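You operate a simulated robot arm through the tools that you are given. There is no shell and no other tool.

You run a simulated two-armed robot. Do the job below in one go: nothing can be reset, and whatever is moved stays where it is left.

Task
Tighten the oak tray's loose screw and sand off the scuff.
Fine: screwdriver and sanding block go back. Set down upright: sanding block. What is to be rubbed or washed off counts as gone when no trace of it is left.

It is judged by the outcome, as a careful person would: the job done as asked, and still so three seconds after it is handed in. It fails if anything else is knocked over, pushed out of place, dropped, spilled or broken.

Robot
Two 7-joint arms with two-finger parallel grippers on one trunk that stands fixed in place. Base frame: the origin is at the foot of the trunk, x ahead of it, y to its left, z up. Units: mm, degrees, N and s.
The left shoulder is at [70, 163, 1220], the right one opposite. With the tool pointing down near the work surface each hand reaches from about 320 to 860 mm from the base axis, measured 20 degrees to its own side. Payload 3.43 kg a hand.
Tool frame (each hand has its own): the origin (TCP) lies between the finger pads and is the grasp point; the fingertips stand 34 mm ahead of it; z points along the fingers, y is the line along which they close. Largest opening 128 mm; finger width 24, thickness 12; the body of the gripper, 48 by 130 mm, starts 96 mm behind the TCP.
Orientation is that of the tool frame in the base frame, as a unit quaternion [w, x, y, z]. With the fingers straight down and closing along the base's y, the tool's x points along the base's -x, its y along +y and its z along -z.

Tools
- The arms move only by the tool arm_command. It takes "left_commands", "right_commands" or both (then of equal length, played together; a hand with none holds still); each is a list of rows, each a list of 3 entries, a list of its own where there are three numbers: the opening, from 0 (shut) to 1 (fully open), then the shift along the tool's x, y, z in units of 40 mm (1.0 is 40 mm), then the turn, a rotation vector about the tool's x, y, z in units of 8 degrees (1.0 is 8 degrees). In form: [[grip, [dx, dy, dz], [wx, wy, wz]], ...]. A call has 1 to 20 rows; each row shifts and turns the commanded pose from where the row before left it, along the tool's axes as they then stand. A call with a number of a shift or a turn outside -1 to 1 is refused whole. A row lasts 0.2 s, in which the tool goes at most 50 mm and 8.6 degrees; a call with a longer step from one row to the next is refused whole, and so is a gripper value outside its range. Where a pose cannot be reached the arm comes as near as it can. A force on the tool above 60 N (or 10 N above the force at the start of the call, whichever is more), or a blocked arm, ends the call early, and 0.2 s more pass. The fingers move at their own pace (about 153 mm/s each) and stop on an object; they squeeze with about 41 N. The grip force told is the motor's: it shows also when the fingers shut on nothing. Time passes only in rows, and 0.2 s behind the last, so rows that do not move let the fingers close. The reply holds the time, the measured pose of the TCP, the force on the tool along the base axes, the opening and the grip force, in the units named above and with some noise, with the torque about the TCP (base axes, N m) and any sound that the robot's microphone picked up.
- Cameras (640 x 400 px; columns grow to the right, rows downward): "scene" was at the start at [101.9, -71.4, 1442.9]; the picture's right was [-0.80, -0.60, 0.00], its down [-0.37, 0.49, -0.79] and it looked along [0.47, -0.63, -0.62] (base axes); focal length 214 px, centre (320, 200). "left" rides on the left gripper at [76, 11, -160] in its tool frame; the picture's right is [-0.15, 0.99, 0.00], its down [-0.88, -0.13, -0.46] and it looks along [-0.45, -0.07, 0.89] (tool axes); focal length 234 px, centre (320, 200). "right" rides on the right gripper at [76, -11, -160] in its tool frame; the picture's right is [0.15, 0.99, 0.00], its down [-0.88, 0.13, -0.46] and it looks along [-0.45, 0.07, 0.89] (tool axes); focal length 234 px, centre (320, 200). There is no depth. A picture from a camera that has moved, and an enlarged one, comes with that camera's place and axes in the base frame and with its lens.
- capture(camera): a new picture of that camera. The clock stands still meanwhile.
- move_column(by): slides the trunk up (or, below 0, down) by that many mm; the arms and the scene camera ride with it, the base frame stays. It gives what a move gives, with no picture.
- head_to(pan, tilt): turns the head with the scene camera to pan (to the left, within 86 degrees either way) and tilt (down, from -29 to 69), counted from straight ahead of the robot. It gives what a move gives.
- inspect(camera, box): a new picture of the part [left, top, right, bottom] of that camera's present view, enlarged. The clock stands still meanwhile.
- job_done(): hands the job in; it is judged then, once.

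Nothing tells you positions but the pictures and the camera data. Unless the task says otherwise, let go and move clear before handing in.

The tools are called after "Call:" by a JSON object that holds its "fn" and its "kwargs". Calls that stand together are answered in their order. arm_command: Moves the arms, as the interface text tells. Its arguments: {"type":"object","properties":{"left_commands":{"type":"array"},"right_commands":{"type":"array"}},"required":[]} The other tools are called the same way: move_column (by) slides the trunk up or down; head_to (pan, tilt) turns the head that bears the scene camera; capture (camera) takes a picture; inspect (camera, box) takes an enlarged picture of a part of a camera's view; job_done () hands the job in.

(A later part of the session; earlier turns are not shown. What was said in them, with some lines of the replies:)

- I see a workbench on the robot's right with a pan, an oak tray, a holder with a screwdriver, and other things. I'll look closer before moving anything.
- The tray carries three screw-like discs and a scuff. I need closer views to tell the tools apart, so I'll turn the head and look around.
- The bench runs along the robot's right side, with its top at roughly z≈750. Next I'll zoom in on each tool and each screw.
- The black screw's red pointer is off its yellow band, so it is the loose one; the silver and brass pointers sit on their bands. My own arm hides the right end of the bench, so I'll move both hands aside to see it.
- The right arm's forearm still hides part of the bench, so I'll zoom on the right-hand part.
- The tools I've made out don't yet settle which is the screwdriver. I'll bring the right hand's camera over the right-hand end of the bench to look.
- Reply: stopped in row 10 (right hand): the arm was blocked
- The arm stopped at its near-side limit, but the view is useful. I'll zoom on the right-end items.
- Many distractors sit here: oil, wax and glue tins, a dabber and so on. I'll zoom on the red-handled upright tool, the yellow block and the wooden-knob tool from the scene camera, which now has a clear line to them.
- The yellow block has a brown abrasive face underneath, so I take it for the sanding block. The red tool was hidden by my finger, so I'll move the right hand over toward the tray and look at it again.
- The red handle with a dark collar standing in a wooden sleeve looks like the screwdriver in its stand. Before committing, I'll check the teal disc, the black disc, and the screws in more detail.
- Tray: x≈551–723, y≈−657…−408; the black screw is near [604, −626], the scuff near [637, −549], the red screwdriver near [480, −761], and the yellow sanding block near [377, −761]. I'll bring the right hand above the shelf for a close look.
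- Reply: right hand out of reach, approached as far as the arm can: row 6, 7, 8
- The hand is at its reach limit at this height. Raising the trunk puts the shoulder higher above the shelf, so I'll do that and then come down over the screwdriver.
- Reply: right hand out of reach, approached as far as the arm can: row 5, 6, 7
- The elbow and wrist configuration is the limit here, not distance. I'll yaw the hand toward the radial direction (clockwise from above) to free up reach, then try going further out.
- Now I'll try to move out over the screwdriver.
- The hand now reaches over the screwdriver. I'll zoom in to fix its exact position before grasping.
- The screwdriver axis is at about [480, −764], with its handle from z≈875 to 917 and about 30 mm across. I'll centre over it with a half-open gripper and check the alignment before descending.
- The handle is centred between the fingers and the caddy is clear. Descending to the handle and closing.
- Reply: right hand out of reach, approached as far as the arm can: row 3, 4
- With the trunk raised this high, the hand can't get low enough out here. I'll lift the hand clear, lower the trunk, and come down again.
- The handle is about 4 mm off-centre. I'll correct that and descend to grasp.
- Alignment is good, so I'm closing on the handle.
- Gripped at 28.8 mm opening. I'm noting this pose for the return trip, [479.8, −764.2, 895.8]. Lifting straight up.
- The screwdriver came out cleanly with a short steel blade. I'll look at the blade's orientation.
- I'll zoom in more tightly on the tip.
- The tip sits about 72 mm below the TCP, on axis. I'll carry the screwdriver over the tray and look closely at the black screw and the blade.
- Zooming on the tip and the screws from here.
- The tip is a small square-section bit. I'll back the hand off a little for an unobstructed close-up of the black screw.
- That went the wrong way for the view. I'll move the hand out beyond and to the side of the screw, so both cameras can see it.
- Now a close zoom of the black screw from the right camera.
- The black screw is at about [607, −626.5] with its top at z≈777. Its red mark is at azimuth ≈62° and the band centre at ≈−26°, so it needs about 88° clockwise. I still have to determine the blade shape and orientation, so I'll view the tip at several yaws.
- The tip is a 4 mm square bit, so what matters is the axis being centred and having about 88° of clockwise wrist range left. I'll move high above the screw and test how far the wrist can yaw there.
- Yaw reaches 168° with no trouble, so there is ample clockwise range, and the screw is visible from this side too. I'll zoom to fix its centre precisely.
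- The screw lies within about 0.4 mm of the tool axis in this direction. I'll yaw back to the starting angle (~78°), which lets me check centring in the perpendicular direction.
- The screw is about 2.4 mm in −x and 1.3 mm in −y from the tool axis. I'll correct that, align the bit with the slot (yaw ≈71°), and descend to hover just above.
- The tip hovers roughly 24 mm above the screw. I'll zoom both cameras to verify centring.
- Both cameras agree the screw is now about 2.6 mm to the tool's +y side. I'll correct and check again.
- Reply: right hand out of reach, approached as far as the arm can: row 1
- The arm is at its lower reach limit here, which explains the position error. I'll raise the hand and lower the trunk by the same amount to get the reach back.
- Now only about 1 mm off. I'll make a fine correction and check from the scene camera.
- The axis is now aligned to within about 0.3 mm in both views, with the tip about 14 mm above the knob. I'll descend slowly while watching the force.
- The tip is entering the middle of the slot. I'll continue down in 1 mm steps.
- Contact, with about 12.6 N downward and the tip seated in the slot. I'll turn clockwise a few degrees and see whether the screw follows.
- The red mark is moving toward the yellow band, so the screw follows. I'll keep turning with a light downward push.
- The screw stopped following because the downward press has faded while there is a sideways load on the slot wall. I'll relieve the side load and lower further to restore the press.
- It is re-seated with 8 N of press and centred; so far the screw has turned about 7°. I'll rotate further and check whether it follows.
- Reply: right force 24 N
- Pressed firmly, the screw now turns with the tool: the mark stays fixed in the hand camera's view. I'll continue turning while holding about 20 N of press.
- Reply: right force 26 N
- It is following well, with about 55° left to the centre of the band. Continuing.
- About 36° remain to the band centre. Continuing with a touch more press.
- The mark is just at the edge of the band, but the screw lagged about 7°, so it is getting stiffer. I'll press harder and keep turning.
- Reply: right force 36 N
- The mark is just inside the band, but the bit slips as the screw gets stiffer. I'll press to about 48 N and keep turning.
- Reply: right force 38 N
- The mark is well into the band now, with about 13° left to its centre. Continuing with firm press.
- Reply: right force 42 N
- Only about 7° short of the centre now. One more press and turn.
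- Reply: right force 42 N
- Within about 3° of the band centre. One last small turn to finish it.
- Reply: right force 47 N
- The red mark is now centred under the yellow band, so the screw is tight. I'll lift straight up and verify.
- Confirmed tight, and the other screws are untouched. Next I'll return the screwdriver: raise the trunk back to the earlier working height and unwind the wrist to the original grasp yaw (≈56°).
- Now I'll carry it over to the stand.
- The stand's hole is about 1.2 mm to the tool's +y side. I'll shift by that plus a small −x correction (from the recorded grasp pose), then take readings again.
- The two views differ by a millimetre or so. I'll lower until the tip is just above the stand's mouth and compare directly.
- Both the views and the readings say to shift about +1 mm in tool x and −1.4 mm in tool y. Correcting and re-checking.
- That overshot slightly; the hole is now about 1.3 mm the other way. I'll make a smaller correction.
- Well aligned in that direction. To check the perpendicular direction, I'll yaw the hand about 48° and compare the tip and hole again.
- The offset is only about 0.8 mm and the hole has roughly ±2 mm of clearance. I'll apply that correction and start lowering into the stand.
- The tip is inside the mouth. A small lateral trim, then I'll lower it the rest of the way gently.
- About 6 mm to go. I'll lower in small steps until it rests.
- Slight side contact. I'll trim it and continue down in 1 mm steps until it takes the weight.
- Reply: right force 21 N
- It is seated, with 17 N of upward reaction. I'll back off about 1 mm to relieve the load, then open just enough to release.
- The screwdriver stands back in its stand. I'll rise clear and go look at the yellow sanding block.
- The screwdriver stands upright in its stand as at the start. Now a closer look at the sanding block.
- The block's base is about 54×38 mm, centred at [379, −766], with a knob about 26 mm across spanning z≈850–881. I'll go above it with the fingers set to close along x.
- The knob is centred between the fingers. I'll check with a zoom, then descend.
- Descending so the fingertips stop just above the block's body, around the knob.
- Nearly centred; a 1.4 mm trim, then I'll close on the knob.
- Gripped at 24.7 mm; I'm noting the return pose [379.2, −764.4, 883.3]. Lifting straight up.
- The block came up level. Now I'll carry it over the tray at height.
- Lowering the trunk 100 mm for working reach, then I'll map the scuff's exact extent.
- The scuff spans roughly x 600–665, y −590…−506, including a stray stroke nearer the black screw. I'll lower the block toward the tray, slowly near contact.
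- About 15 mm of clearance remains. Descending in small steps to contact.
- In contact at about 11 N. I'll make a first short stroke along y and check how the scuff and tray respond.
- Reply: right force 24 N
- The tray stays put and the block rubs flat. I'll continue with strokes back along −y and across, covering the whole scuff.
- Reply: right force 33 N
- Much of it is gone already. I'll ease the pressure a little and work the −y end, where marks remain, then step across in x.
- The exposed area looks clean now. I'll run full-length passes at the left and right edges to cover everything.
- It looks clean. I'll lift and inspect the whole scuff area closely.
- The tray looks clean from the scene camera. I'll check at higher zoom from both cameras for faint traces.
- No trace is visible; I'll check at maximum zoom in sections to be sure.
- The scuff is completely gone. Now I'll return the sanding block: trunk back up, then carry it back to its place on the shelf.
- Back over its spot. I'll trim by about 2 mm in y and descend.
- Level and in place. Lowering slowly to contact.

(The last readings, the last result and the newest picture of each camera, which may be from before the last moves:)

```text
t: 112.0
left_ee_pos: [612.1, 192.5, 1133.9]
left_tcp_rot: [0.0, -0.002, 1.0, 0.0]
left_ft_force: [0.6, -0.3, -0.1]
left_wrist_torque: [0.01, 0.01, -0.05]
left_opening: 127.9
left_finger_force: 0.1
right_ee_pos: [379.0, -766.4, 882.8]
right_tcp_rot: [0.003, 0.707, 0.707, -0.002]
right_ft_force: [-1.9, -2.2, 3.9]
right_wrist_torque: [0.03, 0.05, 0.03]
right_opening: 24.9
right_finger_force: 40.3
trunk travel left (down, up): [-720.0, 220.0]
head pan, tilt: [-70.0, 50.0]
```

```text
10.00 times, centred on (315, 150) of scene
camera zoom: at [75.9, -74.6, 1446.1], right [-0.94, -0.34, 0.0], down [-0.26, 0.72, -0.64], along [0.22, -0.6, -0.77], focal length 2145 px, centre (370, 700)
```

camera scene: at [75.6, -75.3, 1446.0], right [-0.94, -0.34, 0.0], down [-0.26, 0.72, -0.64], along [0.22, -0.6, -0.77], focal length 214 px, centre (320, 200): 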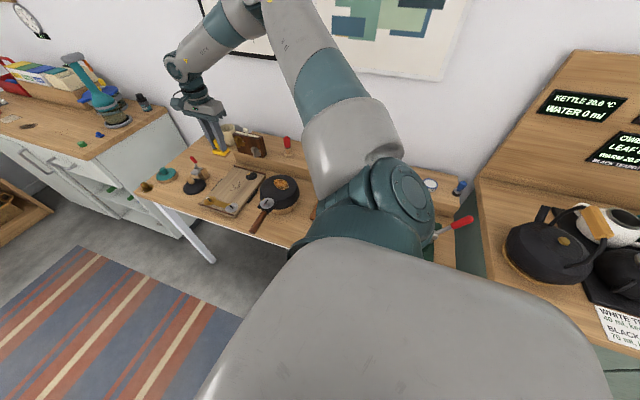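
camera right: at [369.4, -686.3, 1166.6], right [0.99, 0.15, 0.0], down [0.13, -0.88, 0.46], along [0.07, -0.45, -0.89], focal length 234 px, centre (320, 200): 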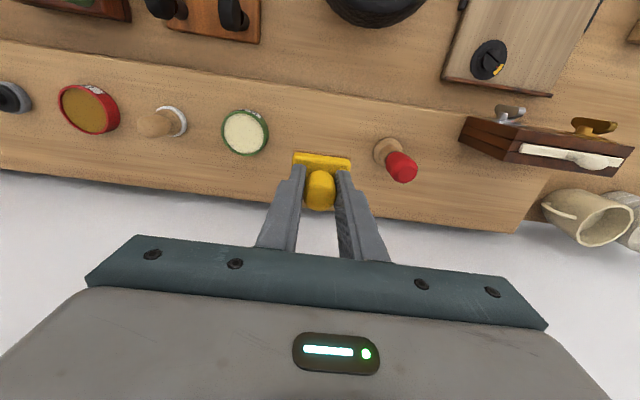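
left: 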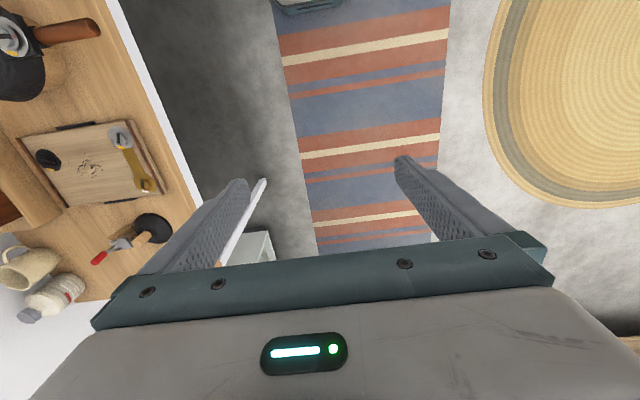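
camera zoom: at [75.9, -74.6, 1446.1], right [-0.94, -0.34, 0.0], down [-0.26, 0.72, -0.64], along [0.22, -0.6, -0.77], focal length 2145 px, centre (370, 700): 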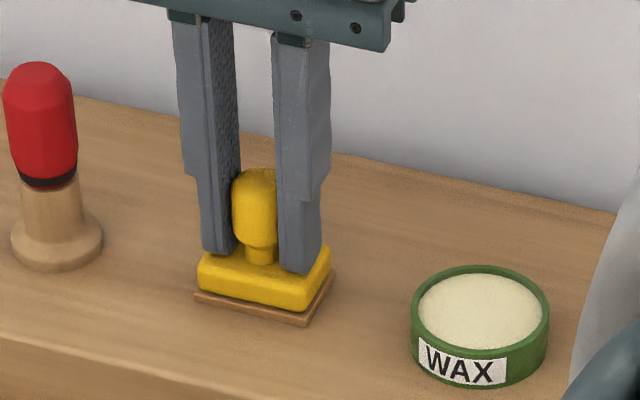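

The block rests on the shelf with light contact. Opening the fingers and then rising straight up.

Call:
{"fn": "arm_command", "kwargs": {"right_commands": [[0.3, [0, 0, 0], [0, 0, 0]], [0.42, [0, 0, 0], [0, 0, 0]], [0.42, [0, 0, 0], [0, 0, 0]]]}}

Call:
{"fn": "arm_command", "kwargs": {"right_commands": [[0.42, [0, 0, -0.3], [0, 0, 0]], [0.42, [0, 0, -0.6], [0, 0, 0]], [0.42, [0, 0, -0.9], [0, 0, 0]], [0.42, [0, 0, -0.9], [0, 0, 0]], [0.42, [0, 0, -0.5], [0, 0, 0]], [0.42, [0, 0, 0], [0, 0, 0]]]}}

Call:
{"fn": "inspect", "kwargs": {"camera": "scene", "box": [270, 115, 350, 175]}}

Call:
{"fn": "capture", "kwargs": {"camera": "right"}}

```text
t: 112.8
left_ee_pos: [612.5, 194.1, 1132.6]
left_tcp_rot: [0.0, -0.001, 1.0, 0.0]
left_ft_force: [0.7, 0.4, -0.4]
left_wrist_torque: [0.02, 0.0, -0.03]
left_opening: 127.6
left_finger_force: 0.0
right_ee_pos: [379.3, -764.1, 883.7]
right_tcp_rot: [0.001, 0.708, 0.707, -0.002]
right_ft_force: [1.6, 0.6, 3.5]
right_wrist_torque: [0.05, 0.08, -0.04]
right_opening: 53.0
right_finger_force: 0.1
trunk travel left (down, up): [-720.0, 220.0]
head pan, tilt: [-70.0, 50.0]
```

```text
t: 114.2
left_ee_pos: [611.4, 192.5, 1133.4]
left_tcp_rot: [0.0, -0.001, 1.0, -0.001]
left_ft_force: [0.6, -0.6, 0.2]
left_wrist_torque: [-0.01, -0.03, 0.03]
left_opening: 128.1
left_finger_force: 0.1
right_ee_pos: [380.1, -766.2, 1011.3]
right_tcp_rot: [0.002, 0.708, 0.706, -0.001]
right_ft_force: [-0.4, -0.2, 0.3]
right_wrist_torque: [0.0, -0.01, 0.04]
right_opening: 54.0
right_finger_force: 0.0
trunk travel left (down, up): [-720.0, 220.0]
head pan, tilt: [-70.0, 50.0]
```

```text
6.67 times, centred on (310, 145) of scene
camera zoom: at [76.5, -75.2, 1445.9], right [-0.94, -0.34, 0.0], down [-0.26, 0.72, -0.64], along [0.22, -0.6, -0.77], focal length 1430 px, centre (387, 567)
```

zoom: 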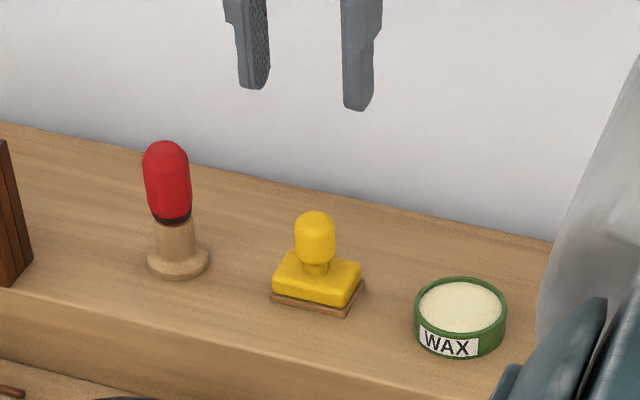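

```text
taken
camera right: at [367.9, -691.3, 1171.2], right [0.99, 0.14, 0.0], down [0.13, -0.88, 0.46], along [0.07, -0.45, -0.89], focal length 234 px, centre (320, 200)
```

right: 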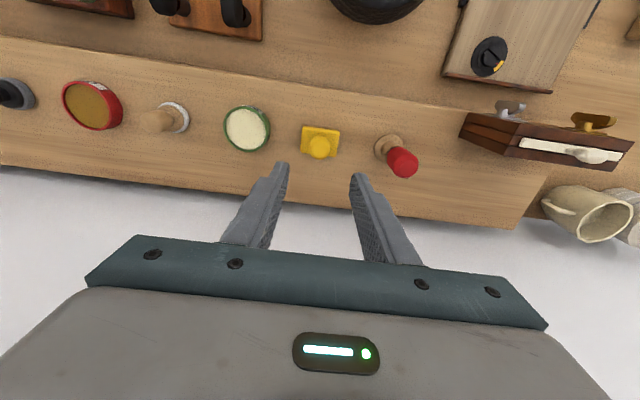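

Both tools are back and the block stands upright. I'll move the hand clear of the shelf and make a last check of the tray and bench.

Call:
{"fn": "arm_command", "kwargs": {"right_commands": [[0.42, [0.9, 0, -0.3], [0, 0, 0]], [0.42, [0.9, 0.2, -0.3], [0, 0, 0]], [0.42, [0.9, 0.2, 0], [0, 0, 0]], [0.42, [0.9, 0.2, 0], [0, 0, 0]], [0.42, [0.9, 0.2, 0], [0, 0, 0]], [0.42, [0, 0, 0], [0, 0, 0]]]}}

Call:
{"fn": "capture", "kwargs": {"camera": "scene"}}

Call:
{"fn": "inspect", "kwargs": {"camera": "scene", "box": [130, 120, 350, 260]}}

Call:
{"fn": "inspect", "kwargs": {"camera": "scene", "box": [195, 155, 275, 215]}}

```text
t: 115.6
left_ee_pos: [612.1, 192.3, 1134.0]
left_tcp_rot: [0.0, 0.0, 1.0, 0.001]
left_ft_force: [-0.1, 0.4, -0.3]
left_wrist_torque: [-0.02, -0.01, 0.03]
left_opening: 128.0
left_finger_force: 0.0
right_ee_pos: [410.8, -583.7, 1032.6]
right_tcp_rot: [0.001, 0.707, 0.707, -0.002]
right_ft_force: [-0.1, -0.6, 0.4]
right_wrist_torque: [-0.01, -0.01, 0.01]
right_opening: 53.8
right_finger_force: 0.0
trunk travel left (down, up): [-720.0, 220.0]
head pan, tilt: [-70.0, 50.0]
```

```text
taken
camera scene: at [75.9, -75.2, 1446.0], right [-0.94, -0.34, 0.0], down [-0.26, 0.72, -0.64], along [0.22, -0.6, -0.77], focal length 214 px, centre (320, 200)
```

scene: 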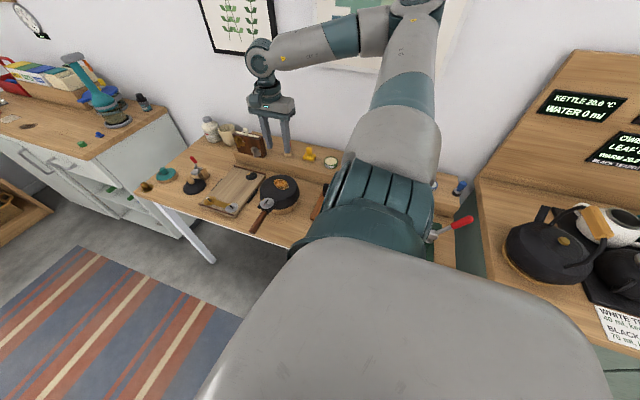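

```text
2.86 times, centred on (240, 190) of scene
camera zoom: at [75.9, -75.2, 1446.0], right [-0.94, -0.34, 0.0], down [-0.26, 0.72, -0.64], along [0.22, -0.6, -0.77], focal length 613 px, centre (549, 229)
```

zoom: 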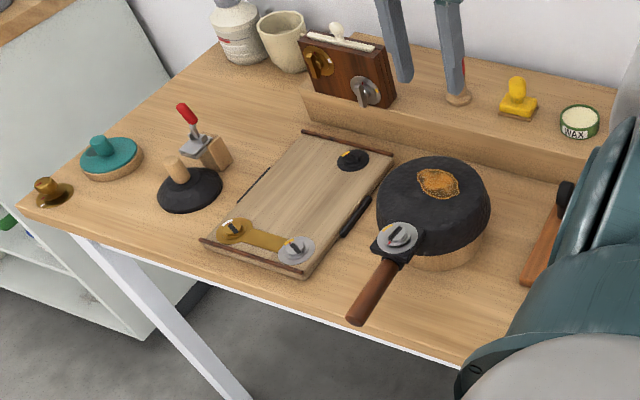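

```text
6.67 times, centred on (235, 185) of scene
camera zoom: at [75.9, -75.2, 1446.0], right [-0.94, -0.34, 0.0], down [-0.26, 0.72, -0.64], along [0.22, -0.6, -0.77], focal length 1430 px, centre (887, 300)
```

zoom: 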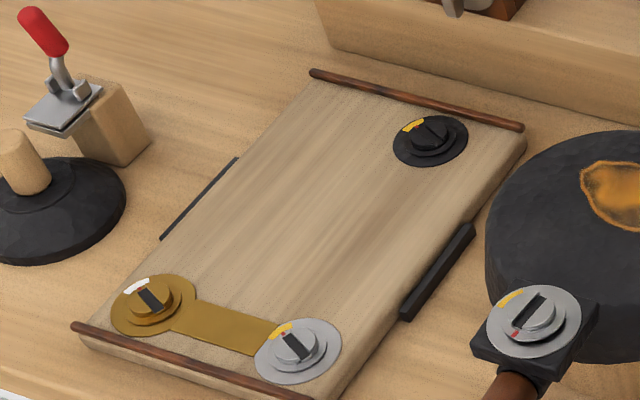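

Call:
{"fn": "inspect", "kwargs": {"camera": "scene", "box": [240, 164, 262, 184]}}

```text
16.00 times, centred on (251, 174) of scene
camera zoom: at [75.9, -75.2, 1446.0], right [-0.94, -0.34, 0.0], down [-0.26, 0.72, -0.64], along [0.22, -0.6, -0.77], focal length 3432 px, centre (1424, 616)
```

zoom: 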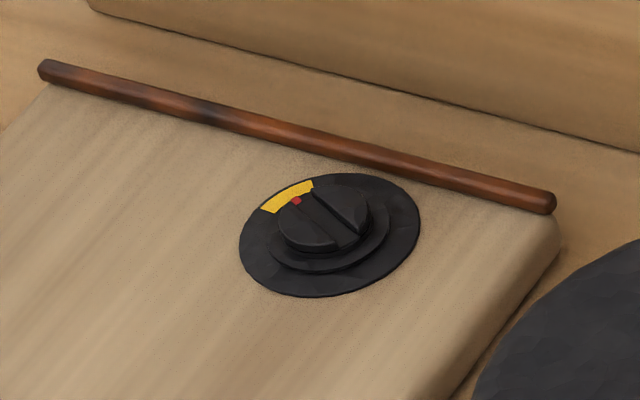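

The screw's red mark sits at the middle of its yellow band and the scuff is gone without a trace. The screwdriver and the upright sanding block are back in place, and the hands are clear, so I'm handing the job in.

Call:
{"fn": "job_done", "kwargs": {}}

```text
The job is handed in.
```

The oak tray's loose screw is tight and the scuff is sanded off, and I've handed the job in.

- **Screw:** The black screw was the loose one. I turned it about 90° clockwise until its red mark sat at the middle of the yellow band. The silver and brass screws were already on their bands, so I left them alone.
- **Scuff:** Close-ups across the whole scuff area show no trace left.
- **Tools:** The screwdriver is back in its wooden stand. The sanding block stands upright on the shelf, within about 2 mm of where it was.

The tray showed no visible shift during sanding, and nothing else on the bench was knocked or moved in the final views.
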